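You operate a simulated robot arm through the tools that you are given. There is no shell and no other tool. Be economical: measure what you need, move in short steps, check, and stop when the job is done.

You are at the controls of a simulated robot arm. One attempt, no reset.

JOB
Fill the white sachet with lavender to about its red line and clip it shut.
Fine: stand it in the holder, swing the chute over, hold the gate key, park the chute, press the closer key; spill none.
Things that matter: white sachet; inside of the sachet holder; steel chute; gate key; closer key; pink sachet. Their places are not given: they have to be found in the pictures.

Only the result counts: the job must be done as asked and must still hold three seconds after the hand-in. Knocking over, shifting, dropping, spilling or breaking anything else fails it.

ROBOT AND FRAMES
A 7-joint arm with a two-finger parallel gripper, fixed in place. Base frame: the origin is at the foot of the arm, x ahead of it, y to its left, z up; the work surface is at about z = 0.78. Readings come in m, degrees, newtons and seconds.
With the tool pointing down near the work surface it reaches from about 0.22 to 0.68 m from the base axis. Its first joint turns from -66.0 to 66.0 degrees. Payload 2.4 kg.
The TCP is the grasp point between the finger pads, 0.03 m short of the fingertips. In the tool frame z runs along the fingers and y along their closing line. The gripper opens to 0.094 m. The fingers are 0.028 m wide and 0.01 m thick; the gripper's body (0.05 by 0.096 m) begins 0.055 m behind the TCP.
Orientation is told as [roll, pitch, yaw] about the base's x, y, z axes, in that order, counted from this pose: with the fingers straight down and closing along the base's y, the tool's x points along the base's -x, its y along +y and its z along -z.

CONTROLS
- The arm moves only by the tool send_rows. Its argument "commands" is a list of rows, each a list of 3 entries, a list of its own where there are three numbers: the shift along the tool's x, y, z in units of 500 mm (1.0 is 500 mm), then the turn, a rotation vector about the tool's x, y, z in units of 90 degrees (1.0 is 90 degrees), then the closure, from 0 (fully open) to 1 (shut). In form: [[[tx, ty, tz], [ax, ay, az], gripper], ...]. A call has 1 to 8 rows; each row is the pose to reach, as a shift and turn from the pose commanded when the call began, along the tool's axes at that moment. A call with a number of a shift or a turn outside -1 to 1 is refused whole. Each row takes 0.2 s and may step no farther than 0.05 m and 8.6 degrees from the row before; otherwise, or with a gripper value out of range, the whole call is refused. A pose out of reach is approached as far as the arm can. The call stops where the force on the tool passes 90 N (or 10 N more than at its start, if that is more) or the arm is blocked; 0.2 s more then pass. Each finger travels about 0.153 m/s and halts on what it meets, pressing with about 37 N; the grip force reading is that of the motor and also rises with nothing between the fingers. The clock runs only during rows and for 0.2 s after the last one: add rows that repeat a pose to give the fingers time. It gives the time, the measured TCP pose, the force on the tool (base axes), the opening and the grip force at its end, in the units of the frame above (readings bear some noise).
- Cameras (640 x 400 px; columns grow to the right, rows downward): "scene" is fixed at [0.0445, 0.4776, 1.4545]; the picture's right is [-0.70, -0.71, 0.00], its down [-0.35, 0.34, -0.87] and it looks along [0.62, -0.61, -0.49] (base axes); focal length 347 px, centre (320, 200). "wrist" rides on the gripper at [0.076, 0.014, -0.103] in the tool frame; the picture's right is [-0.18, 0.98, 0.00], its down [-0.75, -0.14, -0.64] and it looks along [-0.63, -0.12, 0.77] (tool axes); focal length 243 px, centre (320, 200).
- snapshot(camera): a new picture of that camera. The clock stands still meanwhile.
- pixel_to_xyz(camera, pixels): for up to 12 pixels [column, row] of the newest picture of that camera ("zoom" is the newest enlarged one), the place [x, y, z] in the base frame of the surface seen there, good to about 0.003 m. The clock stands still meanwhile.
- close_up(camera, box): a new picture of the part [left, top, right, bottom] of that camera's present view, enlarged. The clock stands still meanwhile.
- finish_job(): hands the job in; it is judged then, once.

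Keep the steps short. Do not move on a guess: measure, check each grasp and each placing, and mend mistakes. In all there are 80 turns and 38 pictures (those below and enlarged ones count). Leave the gripper open and the arm clear of the work at the hand-in unless told otherwise, and finish with a single line.

The tools are called after ">>>" as name(argument=value, ...) on one line, values as JSON. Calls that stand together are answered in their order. send_rows: Moves the arm, as the interface text tells. Its arguments: {"type":"object","properties":{"commands":{"type":"array","items":{"type":"array"}}},"required":["commands"]} The other tools are called the same way: snapshot (camera) takes a picture; pixel_to_xyz (camera, pixels) gives the place of the surface under pixels of a picture; close_up (camera, box) takes an enlarged picture of a part of a camera's view; finish_job () hands the job in.

At the start:

```text
time_s: 0.0
ee_pos: [0.3904, 0.1027, 1.2597]
tool_rot: [0.0, 0.0, 0.0]
force: [0.0, 0.0, -0.5]
finger_gap: 0.094
gripper_force: 0.1
```

scene: 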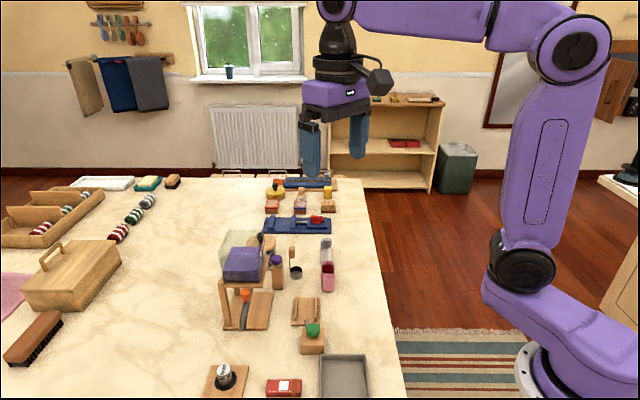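
wrist: 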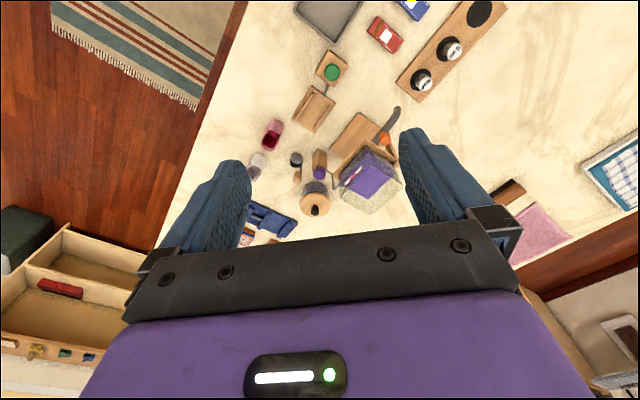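

I see a hopper stand with lavender around scene (245,280), sachets near (325,265), and a green button near (313,330). I'll enlarge both views.

>>> close_up(camera="scene", box=[200, 220, 360, 320])

>>> close_up(camera="wrist", box=[230, 40, 430, 240])

>>> close_up(camera="scene", box=[190, 290, 380, 400])

```text
4.00 times, centred on (280, 270) of scene
```

zoom: 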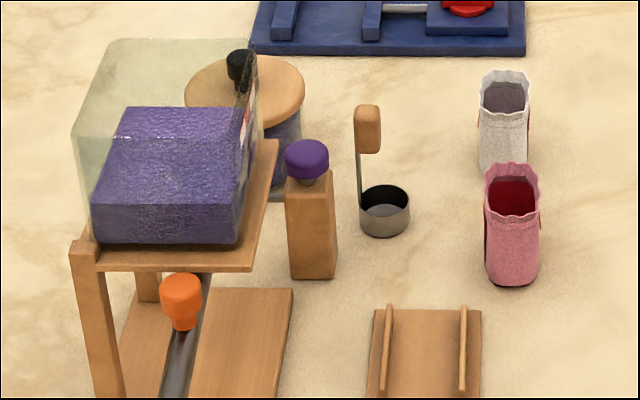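

```text
2.00 times, centred on (330, 140) of wrist
```

zoom: 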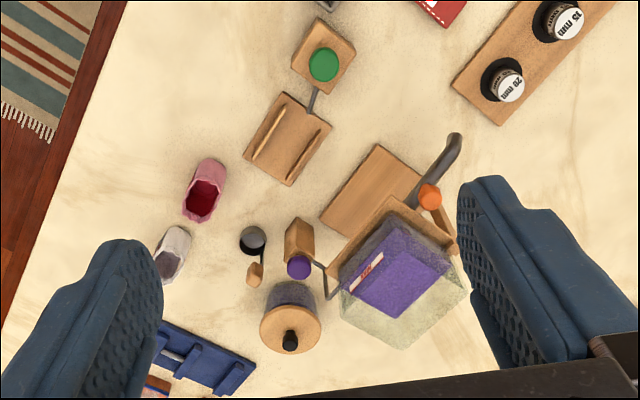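

```text
3.37 times, centred on (285, 345) of scene
```

zoom: 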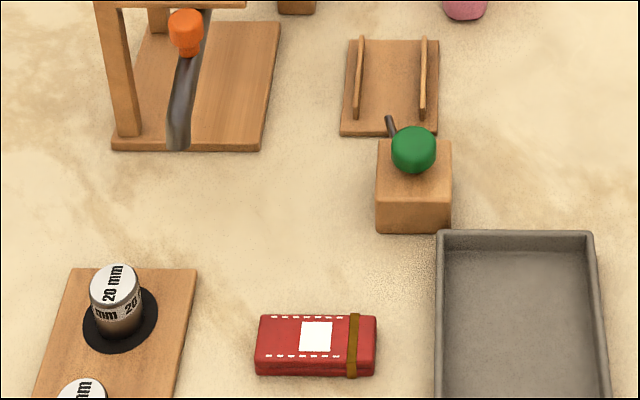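

The purple key sits by the hopper and is linked to it, so it should be the gate key. The green key is linked to the two-rail holder, so it should be the closer. The orange knob is on the steel chute. Next I measure them all.

>>> pixel_to_xyz(camera="scene", pixels=[[326, 239], [326, 257], [321, 246], [331, 246], [328, 282], [245, 290], [276.5, 257], [312.6, 331], [296.5, 310], [316, 310], [306, 316], [243, 329]])

>>> pixel_to_xyz(camera="zoom", pixels=[[345, 135], [437, 135], [350, 42], [436, 42], [360, 38], [424, 38], [357, 115], [423, 115], [390, 80], [205, 15], [180, 60], [390, 120]])

>>> pixel_to_xyz(camera="wrist", pixels=[[269, 142], [275, 127], [255, 173], [260, 158], [391, 135], [330, 170], [333, 72], [318, 95], [303, 109], [395, 115], [375, 122], [310, 110]])

```text
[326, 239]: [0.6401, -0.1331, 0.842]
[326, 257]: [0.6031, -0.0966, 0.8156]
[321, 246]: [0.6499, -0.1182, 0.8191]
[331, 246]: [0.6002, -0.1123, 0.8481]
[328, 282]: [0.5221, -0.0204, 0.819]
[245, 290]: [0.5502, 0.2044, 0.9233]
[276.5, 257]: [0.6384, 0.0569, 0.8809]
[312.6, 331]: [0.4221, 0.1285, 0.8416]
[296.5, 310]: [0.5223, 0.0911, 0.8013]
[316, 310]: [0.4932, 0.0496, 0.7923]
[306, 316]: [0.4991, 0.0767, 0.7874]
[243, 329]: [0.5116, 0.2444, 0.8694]
```

```text
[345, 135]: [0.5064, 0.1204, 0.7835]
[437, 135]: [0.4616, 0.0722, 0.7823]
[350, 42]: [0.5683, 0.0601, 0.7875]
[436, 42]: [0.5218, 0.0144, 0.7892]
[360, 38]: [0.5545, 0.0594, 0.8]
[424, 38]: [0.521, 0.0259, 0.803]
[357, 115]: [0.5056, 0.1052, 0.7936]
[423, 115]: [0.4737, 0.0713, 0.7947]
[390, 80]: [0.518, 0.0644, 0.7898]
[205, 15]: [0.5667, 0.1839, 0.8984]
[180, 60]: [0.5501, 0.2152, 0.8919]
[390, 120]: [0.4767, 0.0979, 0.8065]
```

```text
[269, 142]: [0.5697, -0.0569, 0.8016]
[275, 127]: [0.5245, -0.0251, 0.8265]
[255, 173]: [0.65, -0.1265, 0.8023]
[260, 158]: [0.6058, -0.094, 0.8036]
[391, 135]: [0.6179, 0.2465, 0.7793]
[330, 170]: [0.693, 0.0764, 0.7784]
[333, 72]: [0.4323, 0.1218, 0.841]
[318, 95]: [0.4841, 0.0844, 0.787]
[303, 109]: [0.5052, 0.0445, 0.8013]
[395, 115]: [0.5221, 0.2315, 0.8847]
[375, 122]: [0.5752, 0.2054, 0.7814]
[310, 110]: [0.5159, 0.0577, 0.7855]
```

The layout is becoming clear. The holder centre is about (0.514, 0.066) with its rails along a 45° diagonal. I'll lower and shift the arm in free space to see the sachets and chute better.

>>> send_rows(commands=[[[0, -0.06, 0.06], [0, 0, 0], 0], [[0, -0.12, 0.12], [0, 0, 0], 0], [[0, -0.18, 0.18], [0, 0, 0], 0], [[0, -0.24, 0.24], [0, 0, 0], 0], [[0, -0.26, 0.3], [0, 0, 0], 0], [[0, -0.26, 0.36], [0, 0, 0], 0]])

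>>> snapshot(camera="wrist")

```text
time_s: 1.4
ee_pos: [0.39, -0.0259, 1.0766]
tool_rot: [-0.2, 0.0, 0.0]
force: [-0.2, 0.3, -0.5]
finger_gap: 0.094
gripper_force: 0.0
```

```text
32 pictures are left
```

wrist: 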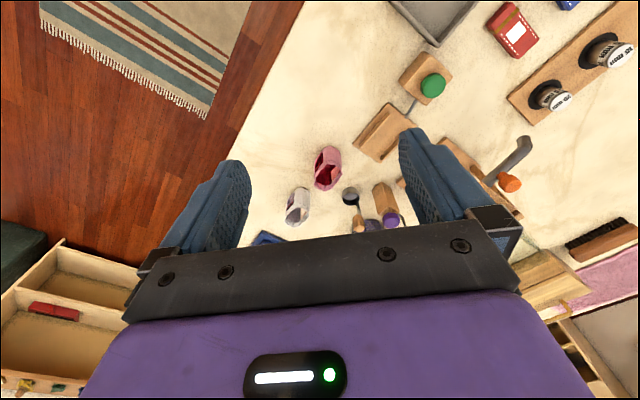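

>>> close_up(camera="wrist", box=[270, 135, 370, 235])

>>> close_up(camera="scene", box=[300, 230, 364, 270])

>>> close_up(camera="scene", box=[210, 265, 306, 335])

```text
4.00 times, centred on (320, 185) of wrist
```

zoom: 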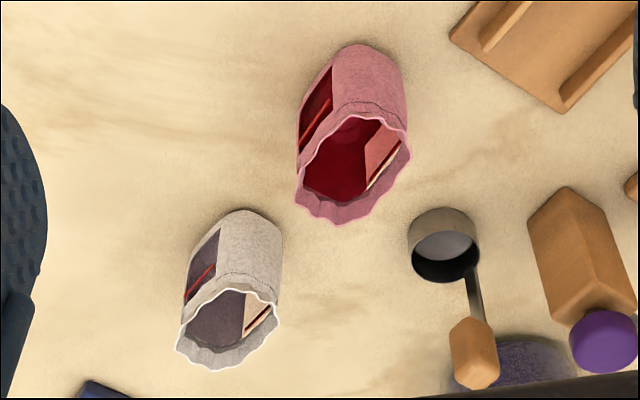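

```text
10.00 times, centred on (332, 250) of scene
```

zoom: 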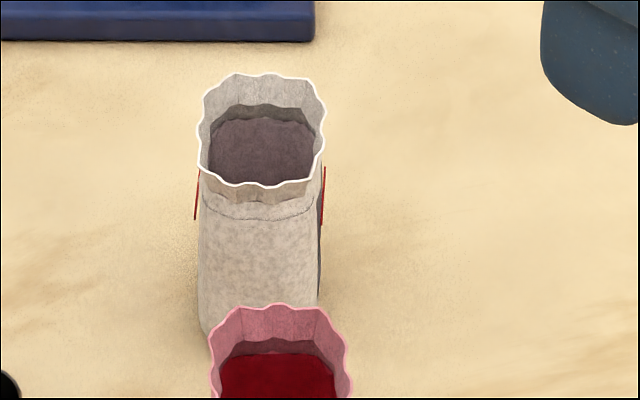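

```text
5.71 times, centred on (258, 300) of scene
```

zoom: 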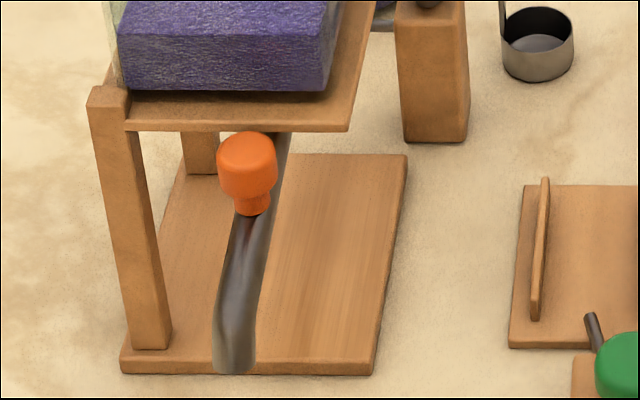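

The white sachet has windows with red lines on its scene-left and scene-right sides. I now measure the sachet rim, its body and the chute.

>>> pixel_to_xyz(camera="scene", pixels=[[326, 248.3], [326.5, 237.7], [320.2, 244], [332, 243], [322, 260], [326, 255], [331, 256], [326, 250], [324, 240], [321, 258], [329, 239], [331, 259]])

>>> pixel_to_xyz(camera="wrist", pixels=[[285, 220.5], [294, 226], [309, 213], [292, 208], [299, 206], [302, 188.5], [296, 192], [308, 196], [303, 195], [307, 204], [303, 223], [289, 205]])

>>> pixel_to_xyz(camera="zoom", pixels=[[247, 145], [247, 190], [282, 140], [245, 260], [225, 350], [245, 350], [235, 372], [265, 230], [228, 290], [405, 155], [372, 372], [250, 210]])

```text
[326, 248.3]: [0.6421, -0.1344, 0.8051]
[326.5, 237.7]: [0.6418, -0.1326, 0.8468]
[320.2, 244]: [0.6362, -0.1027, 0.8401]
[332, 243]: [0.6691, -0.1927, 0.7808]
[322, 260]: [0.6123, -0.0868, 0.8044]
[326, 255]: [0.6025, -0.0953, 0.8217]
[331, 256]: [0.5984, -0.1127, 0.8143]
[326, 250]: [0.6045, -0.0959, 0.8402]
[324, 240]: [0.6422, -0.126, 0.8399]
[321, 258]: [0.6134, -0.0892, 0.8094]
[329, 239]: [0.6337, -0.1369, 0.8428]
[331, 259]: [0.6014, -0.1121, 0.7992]
```

```text
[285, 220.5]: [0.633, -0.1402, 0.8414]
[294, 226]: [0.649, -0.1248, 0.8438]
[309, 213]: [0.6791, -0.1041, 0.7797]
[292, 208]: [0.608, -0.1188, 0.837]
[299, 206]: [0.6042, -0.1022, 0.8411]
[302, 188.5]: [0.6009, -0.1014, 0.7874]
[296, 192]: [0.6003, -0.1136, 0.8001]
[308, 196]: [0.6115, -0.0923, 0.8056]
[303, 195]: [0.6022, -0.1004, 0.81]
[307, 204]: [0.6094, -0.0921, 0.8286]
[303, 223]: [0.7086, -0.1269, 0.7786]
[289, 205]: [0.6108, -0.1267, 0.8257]
```

```text
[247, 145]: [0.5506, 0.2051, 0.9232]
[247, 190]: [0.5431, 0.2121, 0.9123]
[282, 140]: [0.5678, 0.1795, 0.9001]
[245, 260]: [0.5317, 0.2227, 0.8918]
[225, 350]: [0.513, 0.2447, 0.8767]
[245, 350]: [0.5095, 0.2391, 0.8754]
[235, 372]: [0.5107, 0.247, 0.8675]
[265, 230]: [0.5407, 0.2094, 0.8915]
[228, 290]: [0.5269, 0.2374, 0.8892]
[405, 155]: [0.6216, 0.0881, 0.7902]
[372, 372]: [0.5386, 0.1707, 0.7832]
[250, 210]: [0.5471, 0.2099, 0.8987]
```

The sachet centre is about (0.623, -0.115), its depth axis points along −45°, and its top is at 0.845. I'll go above it at a safe height with yaw +45°, so the fingers close along the depth axis.

>>> send_rows(commands=[[[-0.06, -0.022, 0.04], [0, 0, -0.07], 0], [[-0.125, -0.046, 0.08], [0, 0, -0.145], 0], [[-0.19, -0.07, 0.12], [0, 0, -0.22], 0], [[-0.255, -0.096, 0.16], [0, 0, -0.295], 0], [[-0.32, -0.12, 0.2], [0, 0, -0.37], 0], [[-0.39, -0.148, 0.23], [0, 0, -0.44], 0], [[-0.466, -0.178, 0.25], [0, 0, -0.5], 0], [[-0.466, -0.178, 0.25], [0, 0, -0.5], 0]])

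>>> snapshot(camera="wrist")

>>> close_up(camera="scene", box=[270, 190, 390, 290])

```text
time_s: 3.2
ee_pos: [0.624, -0.1156, 0.9546]
tool_rot: [0.0, 0.0, 45.0]
force: [-0.6, 0.7, -0.8]
finger_gap: 0.0938
gripper_force: 0.1
```

```text
28 pictures are left
```

wrist: 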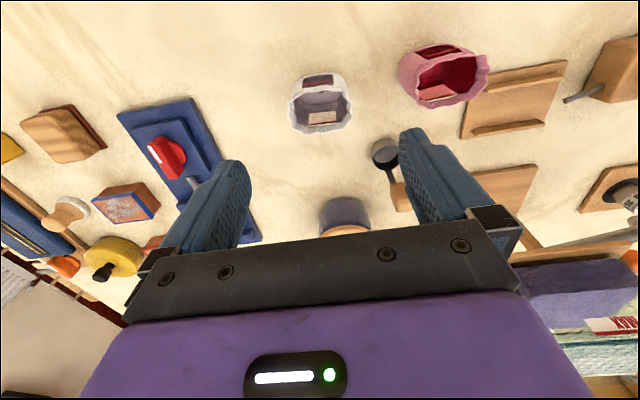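

```text
4.00 times, centred on (330, 240) of scene
```

zoom: 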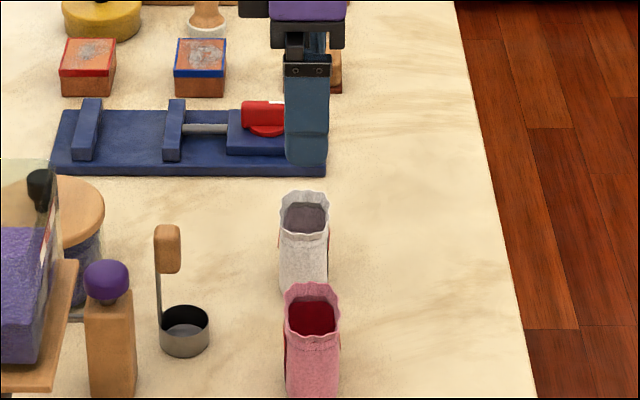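

The sachet shows upright in the wrist view with its window facing the camera. I check its centre and skew from this view.

>>> pixel_to_xyz(camera="wrist", pixels=[[292, 105], [350, 103], [307, 75], [333, 74], [300, 92], [340, 92], [297, 128], [345, 124], [320, 133], [320, 92], [305, 85], [335, 85]])

>>> close_up(camera="wrist", box=[270, 60, 370, 140])

```text
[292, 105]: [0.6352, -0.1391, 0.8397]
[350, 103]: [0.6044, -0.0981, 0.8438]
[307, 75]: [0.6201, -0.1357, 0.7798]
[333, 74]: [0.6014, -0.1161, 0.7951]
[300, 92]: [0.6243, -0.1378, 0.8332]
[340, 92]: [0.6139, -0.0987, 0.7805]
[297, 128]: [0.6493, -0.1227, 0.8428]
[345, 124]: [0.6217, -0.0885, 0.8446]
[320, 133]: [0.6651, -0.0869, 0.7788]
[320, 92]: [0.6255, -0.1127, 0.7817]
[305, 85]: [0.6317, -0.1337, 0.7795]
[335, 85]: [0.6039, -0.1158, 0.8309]
```

```text
5.00 times, centred on (320, 100) of wrist
```

zoom: 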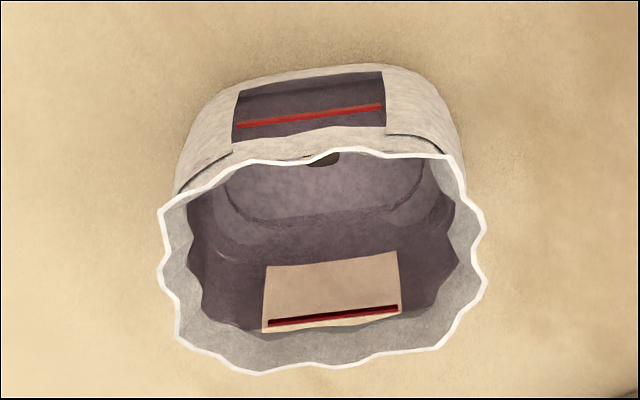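

>>> pixel_to_xyz(camera="zoom", pixels=[[240, 125], [310, 115.5], [378, 106.5], [272, 322], [330, 315], [396, 308], [245, 92], [378, 78], [162, 215], [480, 215], [185, 340], [450, 330]])

```text
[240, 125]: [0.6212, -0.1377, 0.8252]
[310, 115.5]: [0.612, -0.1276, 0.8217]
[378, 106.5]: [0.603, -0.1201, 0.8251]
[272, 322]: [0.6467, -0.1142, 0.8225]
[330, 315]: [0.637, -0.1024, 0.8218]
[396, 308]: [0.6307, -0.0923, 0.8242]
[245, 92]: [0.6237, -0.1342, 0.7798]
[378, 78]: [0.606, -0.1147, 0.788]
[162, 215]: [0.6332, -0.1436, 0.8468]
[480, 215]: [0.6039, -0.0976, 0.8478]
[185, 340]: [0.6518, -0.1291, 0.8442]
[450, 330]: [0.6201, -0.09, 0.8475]
```

The red line is at z≈0.823, the depth axis lies near 131° and the centre is (0.626, -0.1155). I correct the yaw by −4° and descend with the fingers open to TCP z≈0.822.

>>> send_rows(commands=[[[-0.003, -0.003, 0.06], [0, 0, 0.044], 0], [[-0.003, -0.003, 0.12], [0, 0, 0.044], 0], [[-0.003, -0.003, 0.18], [0, 0, 0.044], 0], [[-0.003, -0.003, 0.23], [0, 0, 0.044], 0], [[-0.003, -0.003, 0.265], [0, 0, 0.044], 0], [[-0.003, -0.003, 0.265], [0, 0, 0.044], 0]])

>>> snapshot(camera="wrist")

```text
time_s: 4.6
ee_pos: [0.6265, -0.1157, 0.8216]
tool_rot: [0.0, -0.1, 41.1]
force: [0.5, -0.1, -0.1]
finger_gap: 0.094
gripper_force: 0.2
```

```text
25 pictures are left
```

wrist: 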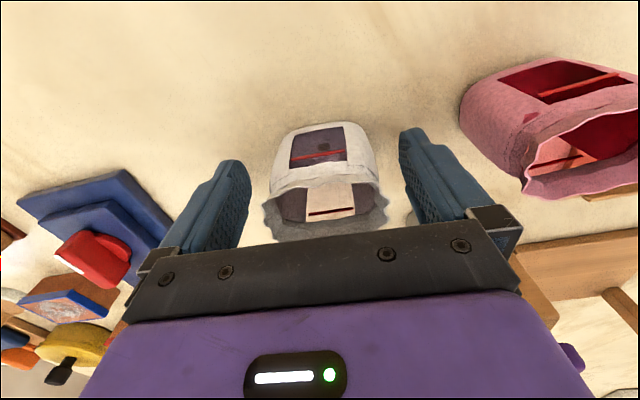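

The fingers straddle the sachet evenly. I close gently in stages.

>>> send_rows(commands=[[[0, 0, 0], [0, 0, 0], 0.25], [[0, 0, 0], [0, 0, 0], 0.4], [[0, 0, 0], [0, 0, 0], 0.45], [[0, 0, 0], [0, 0, 0], 0.5], [[0, 0, 0], [0, 0, 0], 0.5]])

```text
time_s: 5.8
ee_pos: [0.6275, -0.1156, 0.822]
tool_rot: [0.0, 0.1, 41.1]
force: [0.7, -0.2, 0.8]
finger_gap: 0.0548
gripper_force: 37.2
```

The gap is 0.0548 m and the grip is 37 N, so it's held. I lift straight up 0.12 m and check.

>>> send_rows(commands=[[[0, 0, -0.04], [0, 0, 0], 0.5], [[0, 0, -0.1], [0, 0, 0], 0.5], [[0, 0, -0.17], [0, 0, 0], 0.5], [[0, 0, -0.24], [0, 0, 0], 0.5], [[0, 0, -0.24], [0, 0, 0], 0.5]])

>>> close_up(camera="scene", box=[200, 180, 392, 300])

>>> snapshot(camera="wrist")

```text
time_s: 7.0
ee_pos: [0.6248, -0.1163, 0.942]
tool_rot: [0.0, 0.0, 41.0]
force: [-0.7, 0.6, 0.0]
finger_gap: 0.0551
gripper_force: 37.0
```

```text
3.33 times, centred on (296, 240) of scene
```

zoom: 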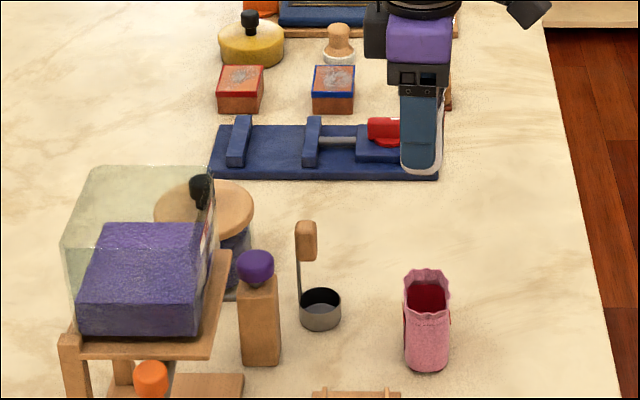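

```text
23 pictures are left
```

wrist: 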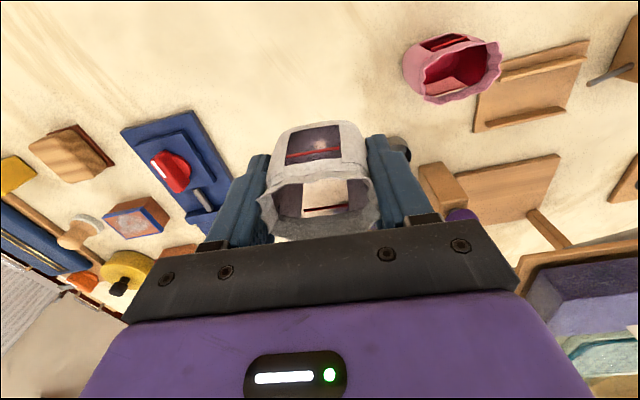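

The sachet is held cleanly. I measure how it sits in the gripper and remeasure the holder.

>>> pixel_to_xyz(camera="wrist", pixels=[[289, 161.5], [315, 157.5], [340, 153.5], [308, 212], [325, 210], [343, 207], [586, 41], [503, 75], [553, 106], [475, 130], [530, 85], [478, 120]])

```text
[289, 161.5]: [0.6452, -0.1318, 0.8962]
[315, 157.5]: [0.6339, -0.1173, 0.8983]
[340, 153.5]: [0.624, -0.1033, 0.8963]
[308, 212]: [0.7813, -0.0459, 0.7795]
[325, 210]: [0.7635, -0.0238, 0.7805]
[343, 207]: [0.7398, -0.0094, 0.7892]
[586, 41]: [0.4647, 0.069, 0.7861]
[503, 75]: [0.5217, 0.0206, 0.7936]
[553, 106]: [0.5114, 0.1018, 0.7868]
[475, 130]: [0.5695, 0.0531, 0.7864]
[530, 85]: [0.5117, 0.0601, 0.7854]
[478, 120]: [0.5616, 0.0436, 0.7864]
```

The sachet is aligned with the gripper. I carry it over the holder at (0.514, 0.066) at the same height, with yaw back to 45°.

>>> send_rows(commands=[[[-0.01, 0.07, -0.02], [0, 0, -0.015], 0.5], [[-0.024, 0.14, -0.02], [0, 0, -0.03], 0.5], [[-0.036, 0.21, -0.02], [0, 0, -0.044], 0.5], [[-0.048, 0.28, -0.02], [0, 0, -0.044], 0.5], [[-0.06, 0.35, -0.01], [0, 0, -0.044], 0.5], [[-0.071, 0.42, 0], [0, 0, -0.044], 0.5], [[-0.071, 0.42, 0], [0, 0, -0.044], 0.5]])

>>> close_up(camera="wrist", box=[220, 20, 420, 145])

>>> close_up(camera="scene", box=[220, 220, 380, 320])

```text
time_s: 8.6
ee_pos: [0.5124, 0.066, 0.9413]
tool_rot: [0.0, 0.0, 45.0]
force: [0.5, 0.6, -0.3]
finger_gap: 0.0548
gripper_force: 36.8
```

```text
3.20 times, centred on (320, 82) of wrist
```

zoom: 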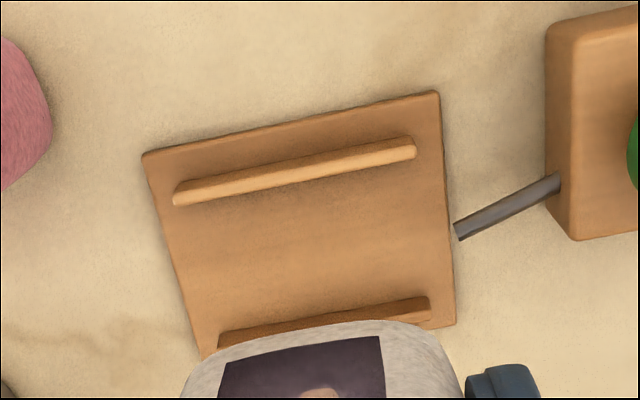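

```text
4.00 times, centred on (300, 270) of scene
```

zoom: 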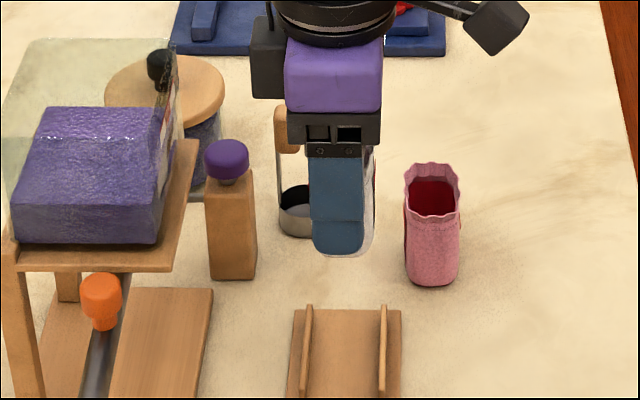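

The rails match yaw 45° (slope about 11.9° against 11.7° expected). I measure the rail positions to centre the sachet.

>>> pixel_to_xyz(camera="wrist", pixels=[[312.2, 71.5], [321.6, 119], [276.5, 99], [357.5, 85], [275.5, 79], [348.5, 64.5], [290, 124.5], [352, 114.5], [313.8, 79], [320.5, 113.5], [266, 70], [355, 50]])

>>> pixel_to_xyz(camera="zoom", pixels=[[306, 350], [383, 350], [314, 380], [376, 380], [345, 350], [309, 310], [383, 310], [227, 165], [100, 285], [95, 375], [160, 20], [190, 150]])

```text
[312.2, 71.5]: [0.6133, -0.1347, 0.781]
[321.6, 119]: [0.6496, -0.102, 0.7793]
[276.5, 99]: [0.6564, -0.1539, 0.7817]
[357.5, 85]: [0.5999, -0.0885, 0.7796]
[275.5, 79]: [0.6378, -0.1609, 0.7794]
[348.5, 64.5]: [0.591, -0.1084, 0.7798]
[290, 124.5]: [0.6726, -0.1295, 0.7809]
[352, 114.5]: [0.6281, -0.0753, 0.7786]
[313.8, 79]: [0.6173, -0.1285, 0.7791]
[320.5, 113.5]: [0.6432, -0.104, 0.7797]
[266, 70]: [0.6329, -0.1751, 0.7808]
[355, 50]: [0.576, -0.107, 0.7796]
```

```text
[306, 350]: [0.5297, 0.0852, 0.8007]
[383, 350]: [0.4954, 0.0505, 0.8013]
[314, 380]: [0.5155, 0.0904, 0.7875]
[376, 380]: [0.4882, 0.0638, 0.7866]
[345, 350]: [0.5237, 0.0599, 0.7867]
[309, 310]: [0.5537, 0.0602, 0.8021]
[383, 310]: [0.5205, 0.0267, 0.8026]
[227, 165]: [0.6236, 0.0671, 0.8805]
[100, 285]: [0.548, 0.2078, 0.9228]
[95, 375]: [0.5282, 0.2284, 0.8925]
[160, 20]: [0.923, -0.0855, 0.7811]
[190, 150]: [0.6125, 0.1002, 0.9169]
```

Those wrist readings used the older picture, so I take a fresh one for exact rail positions.

>>> close_up(camera="wrist", box=[240, 30, 400, 130])

```text
4.00 times, centred on (320, 80) of wrist
```

zoom: 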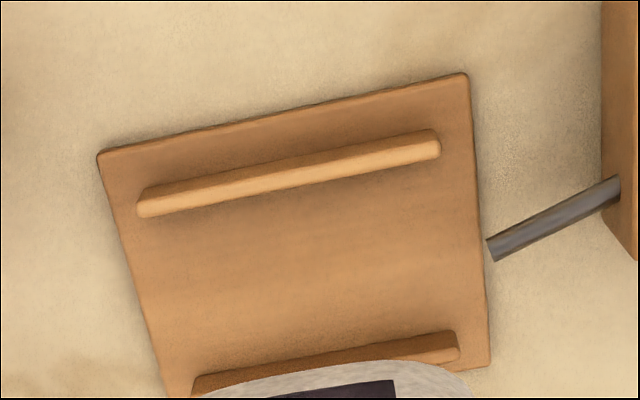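

>>> pixel_to_xyz(camera="zoom", pixels=[[160, 206], [290, 181], [420, 152], [290, 166], [450, 353], [330, 360], [440, 343], [106, 158], [460, 82], [484, 362], [290, 193], [240, 372]])

```text
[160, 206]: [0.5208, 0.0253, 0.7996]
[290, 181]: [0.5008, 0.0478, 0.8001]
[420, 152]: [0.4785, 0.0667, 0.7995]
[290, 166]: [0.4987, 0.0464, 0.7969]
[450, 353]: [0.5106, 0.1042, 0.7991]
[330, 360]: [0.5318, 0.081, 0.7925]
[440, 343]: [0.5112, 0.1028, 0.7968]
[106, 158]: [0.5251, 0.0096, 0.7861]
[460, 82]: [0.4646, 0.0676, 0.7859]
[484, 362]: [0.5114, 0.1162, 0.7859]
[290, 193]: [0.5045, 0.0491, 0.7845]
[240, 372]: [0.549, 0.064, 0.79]
```

The inner rails are 42 mm apart, centred at about (0.516, 0.065). I shift onto that and come down to just above the rails, then look.

>>> send_rows(commands=[[[-0.004, -0.007, 0.05], [0, 0, 0], 0.5], [[-0.004, -0.007, 0.11], [0, 0, 0], 0.5], [[-0.004, -0.007, 0.162], [0, 0, 0], 0.5], [[-0.004, -0.007, 0.162], [0, 0, 0], 0.5]])

>>> close_up(camera="wrist", box=[220, 80, 420, 240])

>>> close_up(camera="scene", box=[265, 275, 345, 335])

```text
time_s: 9.6
ee_pos: [0.5184, 0.0665, 0.8592]
tool_rot: [0.0, 0.0, 45.0]
force: [-0.4, 1.4, -0.1]
finger_gap: 0.055
gripper_force: 37.4
```

```text
2.50 times, centred on (320, 160) of wrist
```

zoom: 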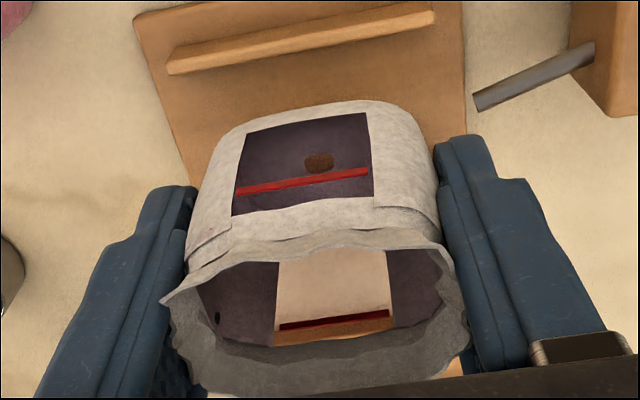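

```text
6.67 times, centred on (305, 305) of scene
```

zoom: 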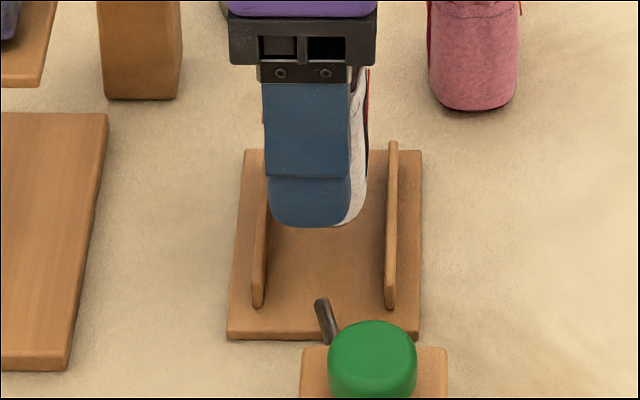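

The sachet hangs above the rails. I measure its exact offset in the gripper.

>>> close_up(camera="wrist", box=[220, 80, 420, 240])

>>> pixel_to_xyz(camera="zoom", pixels=[[242, 190], [300, 182], [363, 173], [285, 325], [335, 320], [386, 315], [290, 108], [300, 212], [168, 62], [300, 45], [430, 16], [380, 215]])

```text
2.50 times, centred on (320, 160) of wrist
```

zoom: 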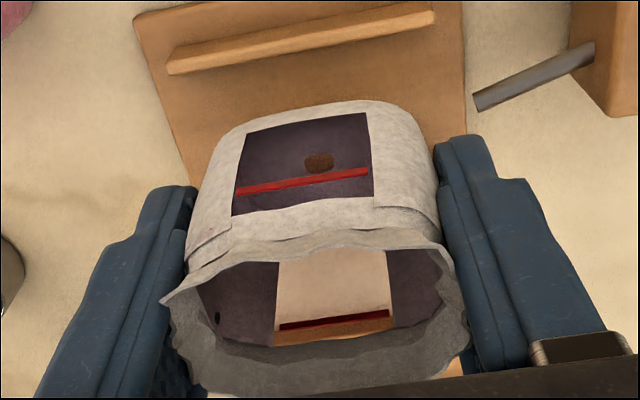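

```text
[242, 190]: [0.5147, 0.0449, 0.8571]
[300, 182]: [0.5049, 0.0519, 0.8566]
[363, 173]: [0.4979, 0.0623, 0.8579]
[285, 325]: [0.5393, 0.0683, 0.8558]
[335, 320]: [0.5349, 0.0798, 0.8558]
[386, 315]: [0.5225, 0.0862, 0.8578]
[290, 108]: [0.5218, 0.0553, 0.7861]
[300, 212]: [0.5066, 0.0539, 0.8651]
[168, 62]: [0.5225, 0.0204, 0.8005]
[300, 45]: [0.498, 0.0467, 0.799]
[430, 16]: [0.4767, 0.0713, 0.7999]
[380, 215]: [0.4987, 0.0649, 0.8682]
```

The sachet is about 3 mm off the rail centreline, so I shift that much along tool x. Then I descend carefully.

>>> send_rows(commands=[[[0.006, 0, 0], [0, 0, 0], 0.5], [[0.006, 0, 0.02], [0, 0, 0], 0.5], [[0.006, 0, 0.035], [0, 0, 0], 0.5], [[0.006, 0, 0.048], [0, 0, 0], 0.5], [[0.006, 0, 0.055], [0, 0, 0], 0.5], [[0.006, 0, 0.055], [0, 0, 0], 0.5]])

>>> close_up(camera="wrist", box=[220, 80, 420, 240])

```text
time_s: 11.0
ee_pos: [0.5157, 0.0634, 0.8331]
tool_rot: [0.0, -0.1, 45.0]
force: [-0.5, 0.1, -0.2]
finger_gap: 0.0549
gripper_force: 36.7
```

```text
2.50 times, centred on (320, 160) of wrist
```

zoom: 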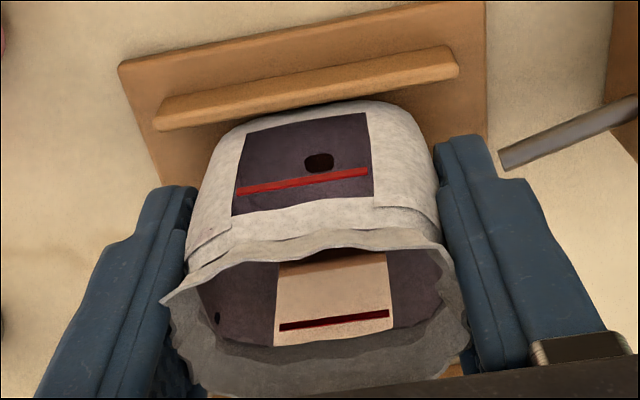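

The sachet is now inside the rails with no contact force. I lower the last few millimetres until it touches.

>>> send_rows(commands=[[[0, 0, 0.003], [0, 0, 0], 0.5], [[0, 0, 0.006], [0, 0, 0], 0.5], [[0, 0, 0.008], [0, 0, 0], 0.5], [[0, 0, 0.008], [0, 0, 0], 0.5]])

```text
time_s: 12.0
ee_pos: [0.5171, 0.0638, 0.8302]
tool_rot: [-0.1, -0.3, 45.0]
force: [-10.8, -1.5, 43.1]
finger_gap: 0.0551
gripper_force: 37.1
```

There is 43 N upward, so it's seated. I ease off 1 mm and open partly.

>>> send_rows(commands=[[[0, 0, -0.002], [0, 0, 0], 0.5], [[0, 0, -0.002], [0, 0, 0], 0.4], [[0, 0, -0.002], [0, 0, 0], 0.25], [[0, 0, -0.002], [0, 0, 0], 0.25]])

>>> close_up(camera="wrist", box=[220, 80, 420, 240])

```text
time_s: 13.0
ee_pos: [0.5159, 0.063, 0.8301]
tool_rot: [-0.1, 0.0, 45.0]
force: [0.1, 0.5, -0.5]
finger_gap: 0.0704
gripper_force: 0.1
```

```text
2.50 times, centred on (320, 160) of wrist
```

zoom: 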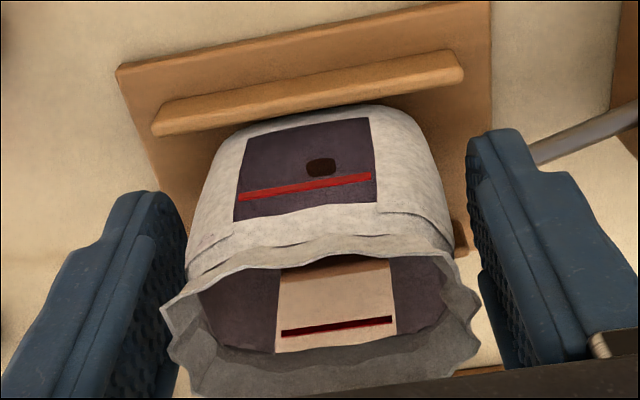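

The sachet stands free between the rails. I rise straight up.

>>> send_rows(commands=[[[0, 0, -0.03], [0, 0, 0], 0.2], [[0, 0, -0.1], [0, 0, 0], 0.1], [[0, 0, -0.2], [0, 0, 0], 0], [[0, 0, -0.3], [0, 0, 0], 0], [[0, 0, -0.4], [0, 0, 0], 0], [[0, 0, -0.4], [0, 0, 0], 0]])

>>> snapshot(camera="wrist")

>>> close_up(camera="scene", box=[210, 230, 370, 340])

```text
time_s: 14.4
ee_pos: [0.517, 0.0623, 1.0321]
tool_rot: [-0.1, 0.0, 45.0]
force: [0.3, 0.1, 0.1]
finger_gap: 0.094
gripper_force: 0.0
```

```text
14 pictures are left
```

wrist: 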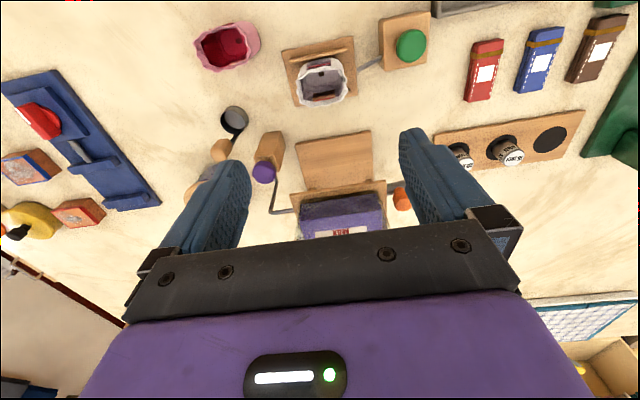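

```text
3.64 times, centred on (290, 285) of scene
```

zoom: 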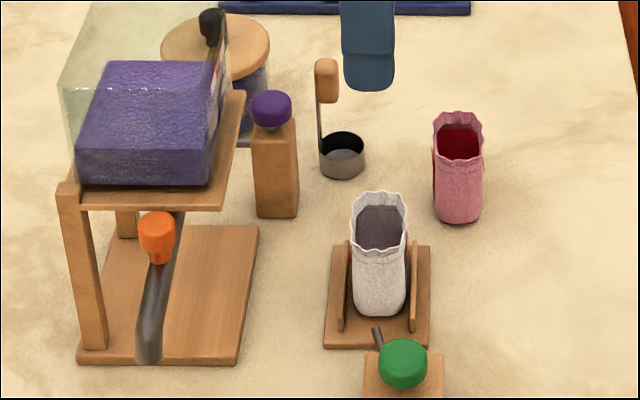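

The sachet is upright in the holder. The chute's pivot looks to be near (0.60, 0.15), so the orange knob should swing 90° toward the holder. I measure the hopper outline and knob for clearance.

>>> pixel_to_xyz(camera="zoom", pixels=[[68, 192], [220, 203], [240, 98], [80, 178], [205, 180], [105, 64], [212, 64], [157, 215], [157, 240], [142, 235], [172, 235], [158, 259]])

>>> pixel_to_xyz(wrist=0, camera="wrist", pixels=[[294, 193], [384, 183], [340, 190], [303, 235], [340, 205], [378, 197], [401, 198], [398, 190], [264, 172], [322, 85], [410, 45], [274, 208]])

```text
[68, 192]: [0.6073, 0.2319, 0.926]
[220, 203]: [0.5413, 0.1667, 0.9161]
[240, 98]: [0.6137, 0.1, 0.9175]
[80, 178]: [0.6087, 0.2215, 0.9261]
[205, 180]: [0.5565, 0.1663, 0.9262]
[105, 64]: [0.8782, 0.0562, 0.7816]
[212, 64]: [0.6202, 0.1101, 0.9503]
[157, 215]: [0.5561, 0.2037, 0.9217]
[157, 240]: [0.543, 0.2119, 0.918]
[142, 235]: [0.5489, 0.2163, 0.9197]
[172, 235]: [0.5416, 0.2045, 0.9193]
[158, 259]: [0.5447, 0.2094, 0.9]
```

```text
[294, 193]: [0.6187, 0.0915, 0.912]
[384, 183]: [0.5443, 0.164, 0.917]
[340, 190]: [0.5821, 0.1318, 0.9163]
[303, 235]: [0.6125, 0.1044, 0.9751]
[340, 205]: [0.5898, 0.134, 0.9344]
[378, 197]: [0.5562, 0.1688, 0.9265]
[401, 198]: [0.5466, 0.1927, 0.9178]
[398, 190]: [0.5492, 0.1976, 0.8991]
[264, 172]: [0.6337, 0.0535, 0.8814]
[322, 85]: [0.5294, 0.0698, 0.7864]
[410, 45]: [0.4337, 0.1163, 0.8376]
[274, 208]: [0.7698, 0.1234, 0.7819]
```

Hopper platform spans t 0.265–0.373 and the knob is clear of it at about (0.549, 0.2055). I'll rotate the gripper to yaw −45° while circling on the outer side, so the camera stays away from the hopper.

>>> send_rows(commands=[[[-0.014, 0.034, -0.02], [0, 0, 0.09], 0], [[-0.028, 0.068, -0.04], [0, 0, 0.18], 0], [[-0.042, 0.102, -0.05], [0, 0, 0.27], 0], [[-0.056, 0.136, -0.05], [0, 0, 0.36], 0], [[-0.07, 0.17, -0.05], [0, 0, 0.45], 0], [[-0.085, 0.204, -0.05], [0, 0, 0.54], 0], [[-0.1, 0.24, -0.05], [0, 0, 0.63], 0], [[-0.115, 0.274, -0.05], [0, 0, 0.72], 0]])

```text
time_s: 16.2
ee_pos: [0.4593, 0.202, 1.0549]
tool_rot: [0.0, 0.0, -19.9]
force: [-0.3, -0.7, 0.1]
finger_gap: 0.0941
gripper_force: 0.0
```

>>> send_rows(commands=[[[-0.04, 0.018, 0], [0, 0, 0.09], 0], [[-0.08, 0.036, 0], [0, 0, 0.18], 0], [[-0.12, 0.054, 0], [0, 0, 0.27], 0.2], [[-0.1536, 0.0723, 0], [0, 0, 0.28], 0.35], [[-0.1536, 0.0723, 0], [0, 0, 0.28], 0.35]])

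>>> close_up(camera="wrist", box=[220, 30, 420, 230])

>>> close_up(camera="scene", box=[180, 150, 340, 340])

```text
time_s: 17.4
ee_pos: [0.5437, 0.2114, 1.0545]
tool_rot: [0.1, 0.0, -45.1]
force: [0.1, -0.2, 0.1]
finger_gap: 0.061
gripper_force: 0.0
```

```text
2.00 times, centred on (320, 130) of wrist
```

zoom: 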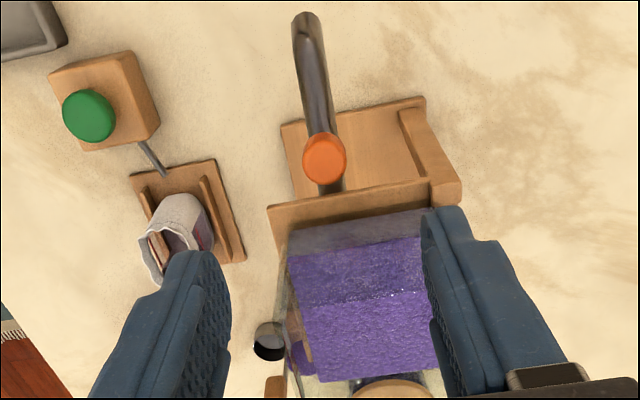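

```text
2.11 times, centred on (260, 245) of scene
```

zoom: 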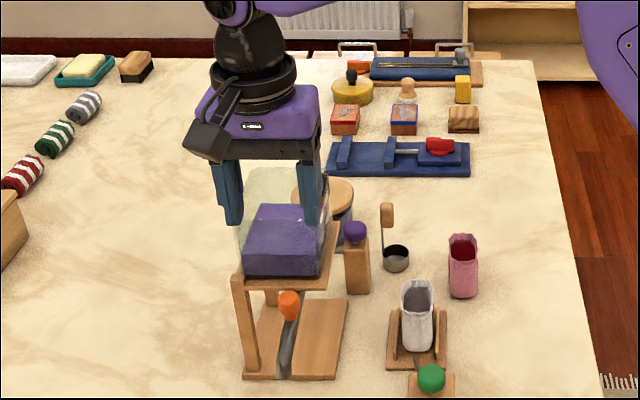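

The knob sits exactly where expected under the gripper. I descend beside the hopper to z≈0.922 with the fingers 61 mm apart, then close them loosely round the knob.

>>> send_rows(commands=[[[0, 0, 0.07], [0, 0, 0], 0.35], [[0, 0, 0.14], [0, 0, 0], 0.35], [[0, 0, 0.2], [0, 0, 0], 0.35], [[0, 0, 0.24], [0, 0, 0], 0.35], [[0, 0, 0.265], [0, 0, 0], 0.35], [[0, 0, 0.265], [0, 0, 0], 0.5], [[0, 0, 0.265], [0, 0, 0], 0.68], [[0, 0, 0.265], [0, 0, 0], 0.7]])

>>> snapshot(camera="wrist")

```text
time_s: 18.6
ee_pos: [0.5492, 0.2121, 0.9367]
tool_rot: [0.9, -0.5, -45.3]
force: [-2.0, 0.0, 14.1]
finger_gap: 0.061
gripper_force: 0.1
stopped in row 5: the force on the tool passed its limit (the readings are from after the stop); the commanded pose is now the measured one
```

```text
10 pictures are left
```

wrist: 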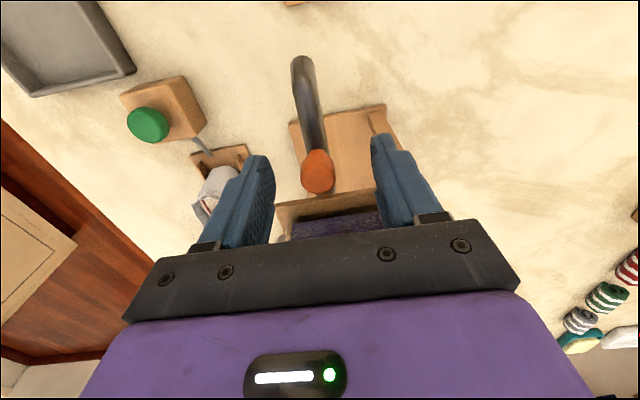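

Contact stopped the descent at z 0.937, about 15 mm short. I look at what is touching before doing anything else.

>>> close_up(camera="scene", box=[205, 205, 317, 275])

```text
5.71 times, centred on (261, 240) of scene
```

zoom: 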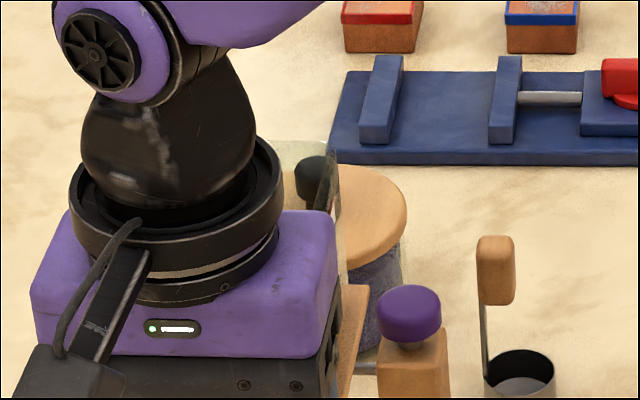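

The likely contact is the gripper body on the hopper's glass rim (about z 0.995). I back straight up, then lean the tool 15° so the body tips away from the hopper and the fingertips lean toward the knob.

>>> send_rows(commands=[[[0, 0, -0.02], [0, 0, 0], 0.35], [[0.0046, -0.0106, -0.08], [0.011, -0.003, 0], 0.35], [[0.0046, -0.0106, -0.16], [0.011, -0.003, 0], 0.35], [[0.0046, -0.0106, -0.2], [0.011, -0.09, 0], 0.35], [[0.0046, -0.0106, -0.2], [0.011, -0.17, 0], 0.35], [[0.0046, -0.0106, -0.2], [0.011, -0.17, 0], 0.35]])

>>> close_up(camera="scene", box=[180, 180, 340, 340])

```text
time_s: 20.0
ee_pos: [0.542, 0.2096, 1.0351]
tool_rot: [-0.5, -15.7, -45.4]
force: [0.1, 0.6, -0.5]
finger_gap: 0.0611
gripper_force: 0.0
```

```text
2.50 times, centred on (260, 260) of scene
```

zoom: 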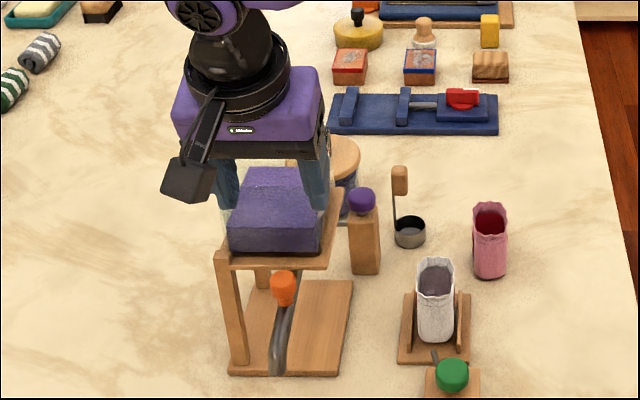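

The tool now leans −15.7° and is well clear of the glass. I descend vertically to z≈0.926.

>>> send_rows(commands=[[[0.015, 0.003, 0.053], [0, 0, 0], 0.35], [[0.03, 0.003, 0.106], [0, 0, 0], 0.35], [[0.045, 0.003, 0.159], [0, 0, 0], 0.35], [[0.053, 0.003, 0.189], [0, 0, 0], 0.35], [[0.059, 0.003, 0.21], [0, 0, 0], 0.35], [[0.059, 0.003, 0.21], [0, 0, 0], 0.35]])

```text
time_s: 21.4
ee_pos: [0.5421, 0.2101, 0.925]
tool_rot: [-0.3, -15.8, -45.3]
force: [-0.8, -0.3, -0.6]
finger_gap: 0.061
gripper_force: 0.1
```

No contact this time. I close to a loose 28 mm gap round the knob and look.

>>> send_rows(commands=[[[0, 0, 0], [0, 0, 0], 0.5], [[0, 0, 0], [0, 0, 0], 0.62], [[0, 0, 0], [0, 0, 0], 0.7], [[0, 0, 0], [0, 0, 0], 0.7]])

>>> close_up(camera="wrist", box=[220, 80, 420, 240])

```text
time_s: 22.4
ee_pos: [0.5414, 0.2096, 0.9259]
tool_rot: [-0.4, -15.7, -45.3]
force: [0.1, 0.0, -0.1]
finger_gap: 0.0283
gripper_force: 0.0
```

```text
2.50 times, centred on (320, 160) of wrist
```

zoom: 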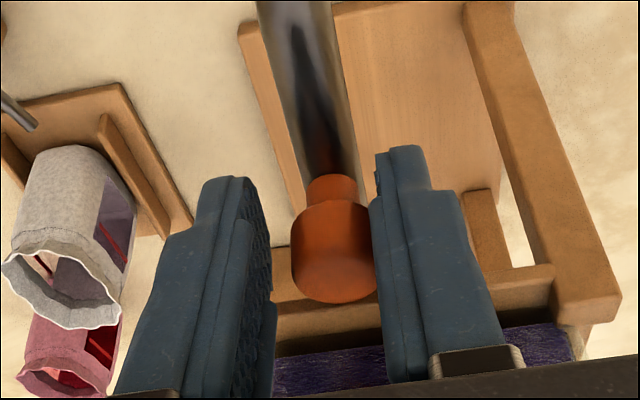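

The knob sits between the fingers. I swing it about the pivot (0.600, 0.150) with the gripper turning along, first 40°.

>>> send_rows(commands=[[[-0.00156, -0.0232, 0.00044], [-0.02405, 0, -0.08557], 0.7], [[-0.00622, -0.04598, 0.00175], [-0.0481, 0, -0.17114], 0.7], [[-0.01388, -0.06784, 0.0039], [-0.07215, 0, -0.25671], 0.7], [[-0.0244, -0.08839, 0.00686], [-0.0962, 0, -0.34228], 0.7], [[-0.03757, -0.10722, 0.01056], [-0.12025, 0, -0.42785], 0.7]])

>>> close_up(camera="scene", box=[180, 220, 340, 340])

```text
time_s: 23.6
ee_pos: [0.5183, 0.158, 0.9258]
tool_rot: [-0.4, -15.6, -5.1]
force: [0.1, -0.5, -0.1]
finger_gap: 0.0283
gripper_force: 0.0
```

```text
3.33 times, centred on (260, 280) of scene
```

zoom: 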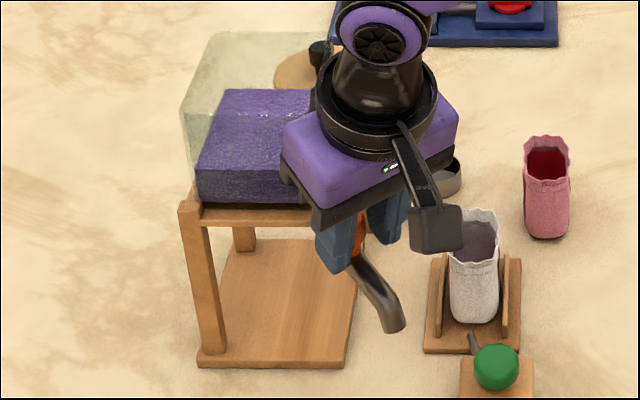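

The chute follows freely with no force. I continue another 51° toward the holder.

>>> send_rows(commands=[[[-0.00156, -0.0232, 0.00044], [-0.02405, 0, -0.08557], 0.7], [[-0.00622, -0.04598, 0.00175], [-0.0481, 0, -0.17114], 0.7], [[-0.01388, -0.06784, 0.0039], [-0.07215, 0, -0.25671], 0.7], [[-0.0244, -0.08839, 0.00686], [-0.0962, 0, -0.34228], 0.7], [[-0.03757, -0.10722, 0.01056], [-0.12025, 0, -0.42785], 0.7], [[-0.053, -0.1235, 0.0149], [-0.1443, 0, -0.51342], 0.7], [[-0.05888, -0.12823, 0.01655], [-0.15334, 0, -0.54553], 0.7], [[-0.05888, -0.12823, 0.01655], [-0.15334, 0, -0.54553], 0.7]])

>>> snapshot(camera="wrist")

```text
time_s: 25.4
ee_pos: [0.5405, 0.0902, 0.9269]
tool_rot: [0.0, -15.4, 45.7]
force: [0.1, 0.2, 0.7]
finger_gap: 0.0282
gripper_force: 0.2
```

```text
5 pictures are left
```

wrist: 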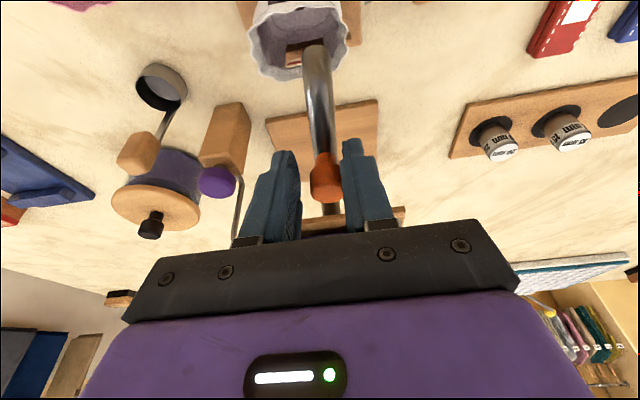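

The chute's outlet now lies within the sachet's rim in the picture. I measure outlet, rim and knob to check the alignment.

>>> pixel_to_xyz(camera="wrist", pixels=[[306, 52], [314, 48], [322, 52], [315, 58], [318, 90], [329, 120], [252, 36], [344, 32], [262, 72], [330, 70], [286, 79], [324, 170]])

```text
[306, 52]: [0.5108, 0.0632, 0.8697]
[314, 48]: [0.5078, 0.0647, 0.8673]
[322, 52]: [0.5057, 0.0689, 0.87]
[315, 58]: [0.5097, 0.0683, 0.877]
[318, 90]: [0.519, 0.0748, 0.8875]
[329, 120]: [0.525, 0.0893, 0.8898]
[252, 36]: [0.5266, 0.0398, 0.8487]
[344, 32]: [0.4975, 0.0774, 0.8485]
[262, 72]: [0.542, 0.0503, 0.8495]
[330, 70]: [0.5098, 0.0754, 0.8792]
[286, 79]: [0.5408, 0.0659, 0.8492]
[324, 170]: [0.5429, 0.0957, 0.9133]
```

The outlet is about 7 mm short of the sachet's centre along the swing. I swing a further 3.5°.

>>> send_rows(commands=[[[0, -0.005, 0], [-0.005, 0, -0.0187], 0.7], [[-0.0003, -0.0102, 0], [-0.0105, 0, -0.0374], 0.7], [[-0.0003, -0.0102, 0], [-0.0105, 0, -0.0374], 0.7]])

```text
time_s: 26.2
ee_pos: [0.5442, 0.0876, 0.9271]
tool_rot: [0.1, -15.5, 49.2]
force: [-0.7, 0.0, 0.1]
finger_gap: 0.0282
gripper_force: 0.0
```

The chute should now be centred. I open the fingers around the knob and rise straight up.

>>> send_rows(commands=[[[0, 0, 0], [0, 0, 0], 0.6], [[0, 0, 0], [0, 0, 0], 0.4], [[-0.0216, 0, -0.077], [0, 0, 0], 0.4], [[-0.0433, 0, -0.154], [0, 0, 0], 0.4], [[-0.065, 0, -0.231], [0, 0, 0], 0.6], [[-0.065, 0, -0.231], [0, 0, 0.047], 0.8], [[-0.065, 0, -0.231], [0, 0, 0.047], 1]])

>>> close_up(camera="scene", box=[230, 235, 358, 315])

```text
time_s: 27.8
ee_pos: [0.546, 0.0879, 1.0457]
tool_rot: [1.2, -15.3, 44.7]
force: [-0.5, 0.2, 0.4]
finger_gap: 0.0
gripper_force: 33.3
```

```text
5.00 times, centred on (294, 275) of scene
```

zoom: 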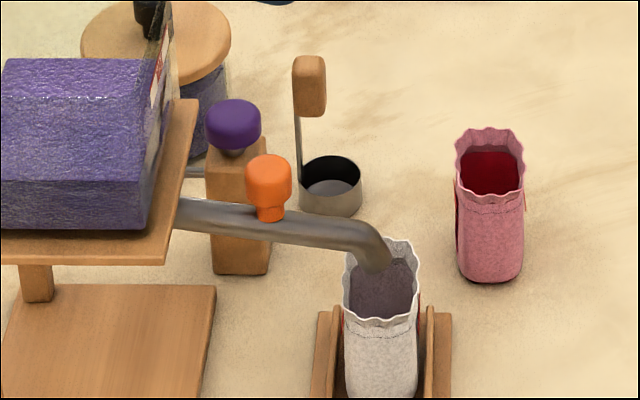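

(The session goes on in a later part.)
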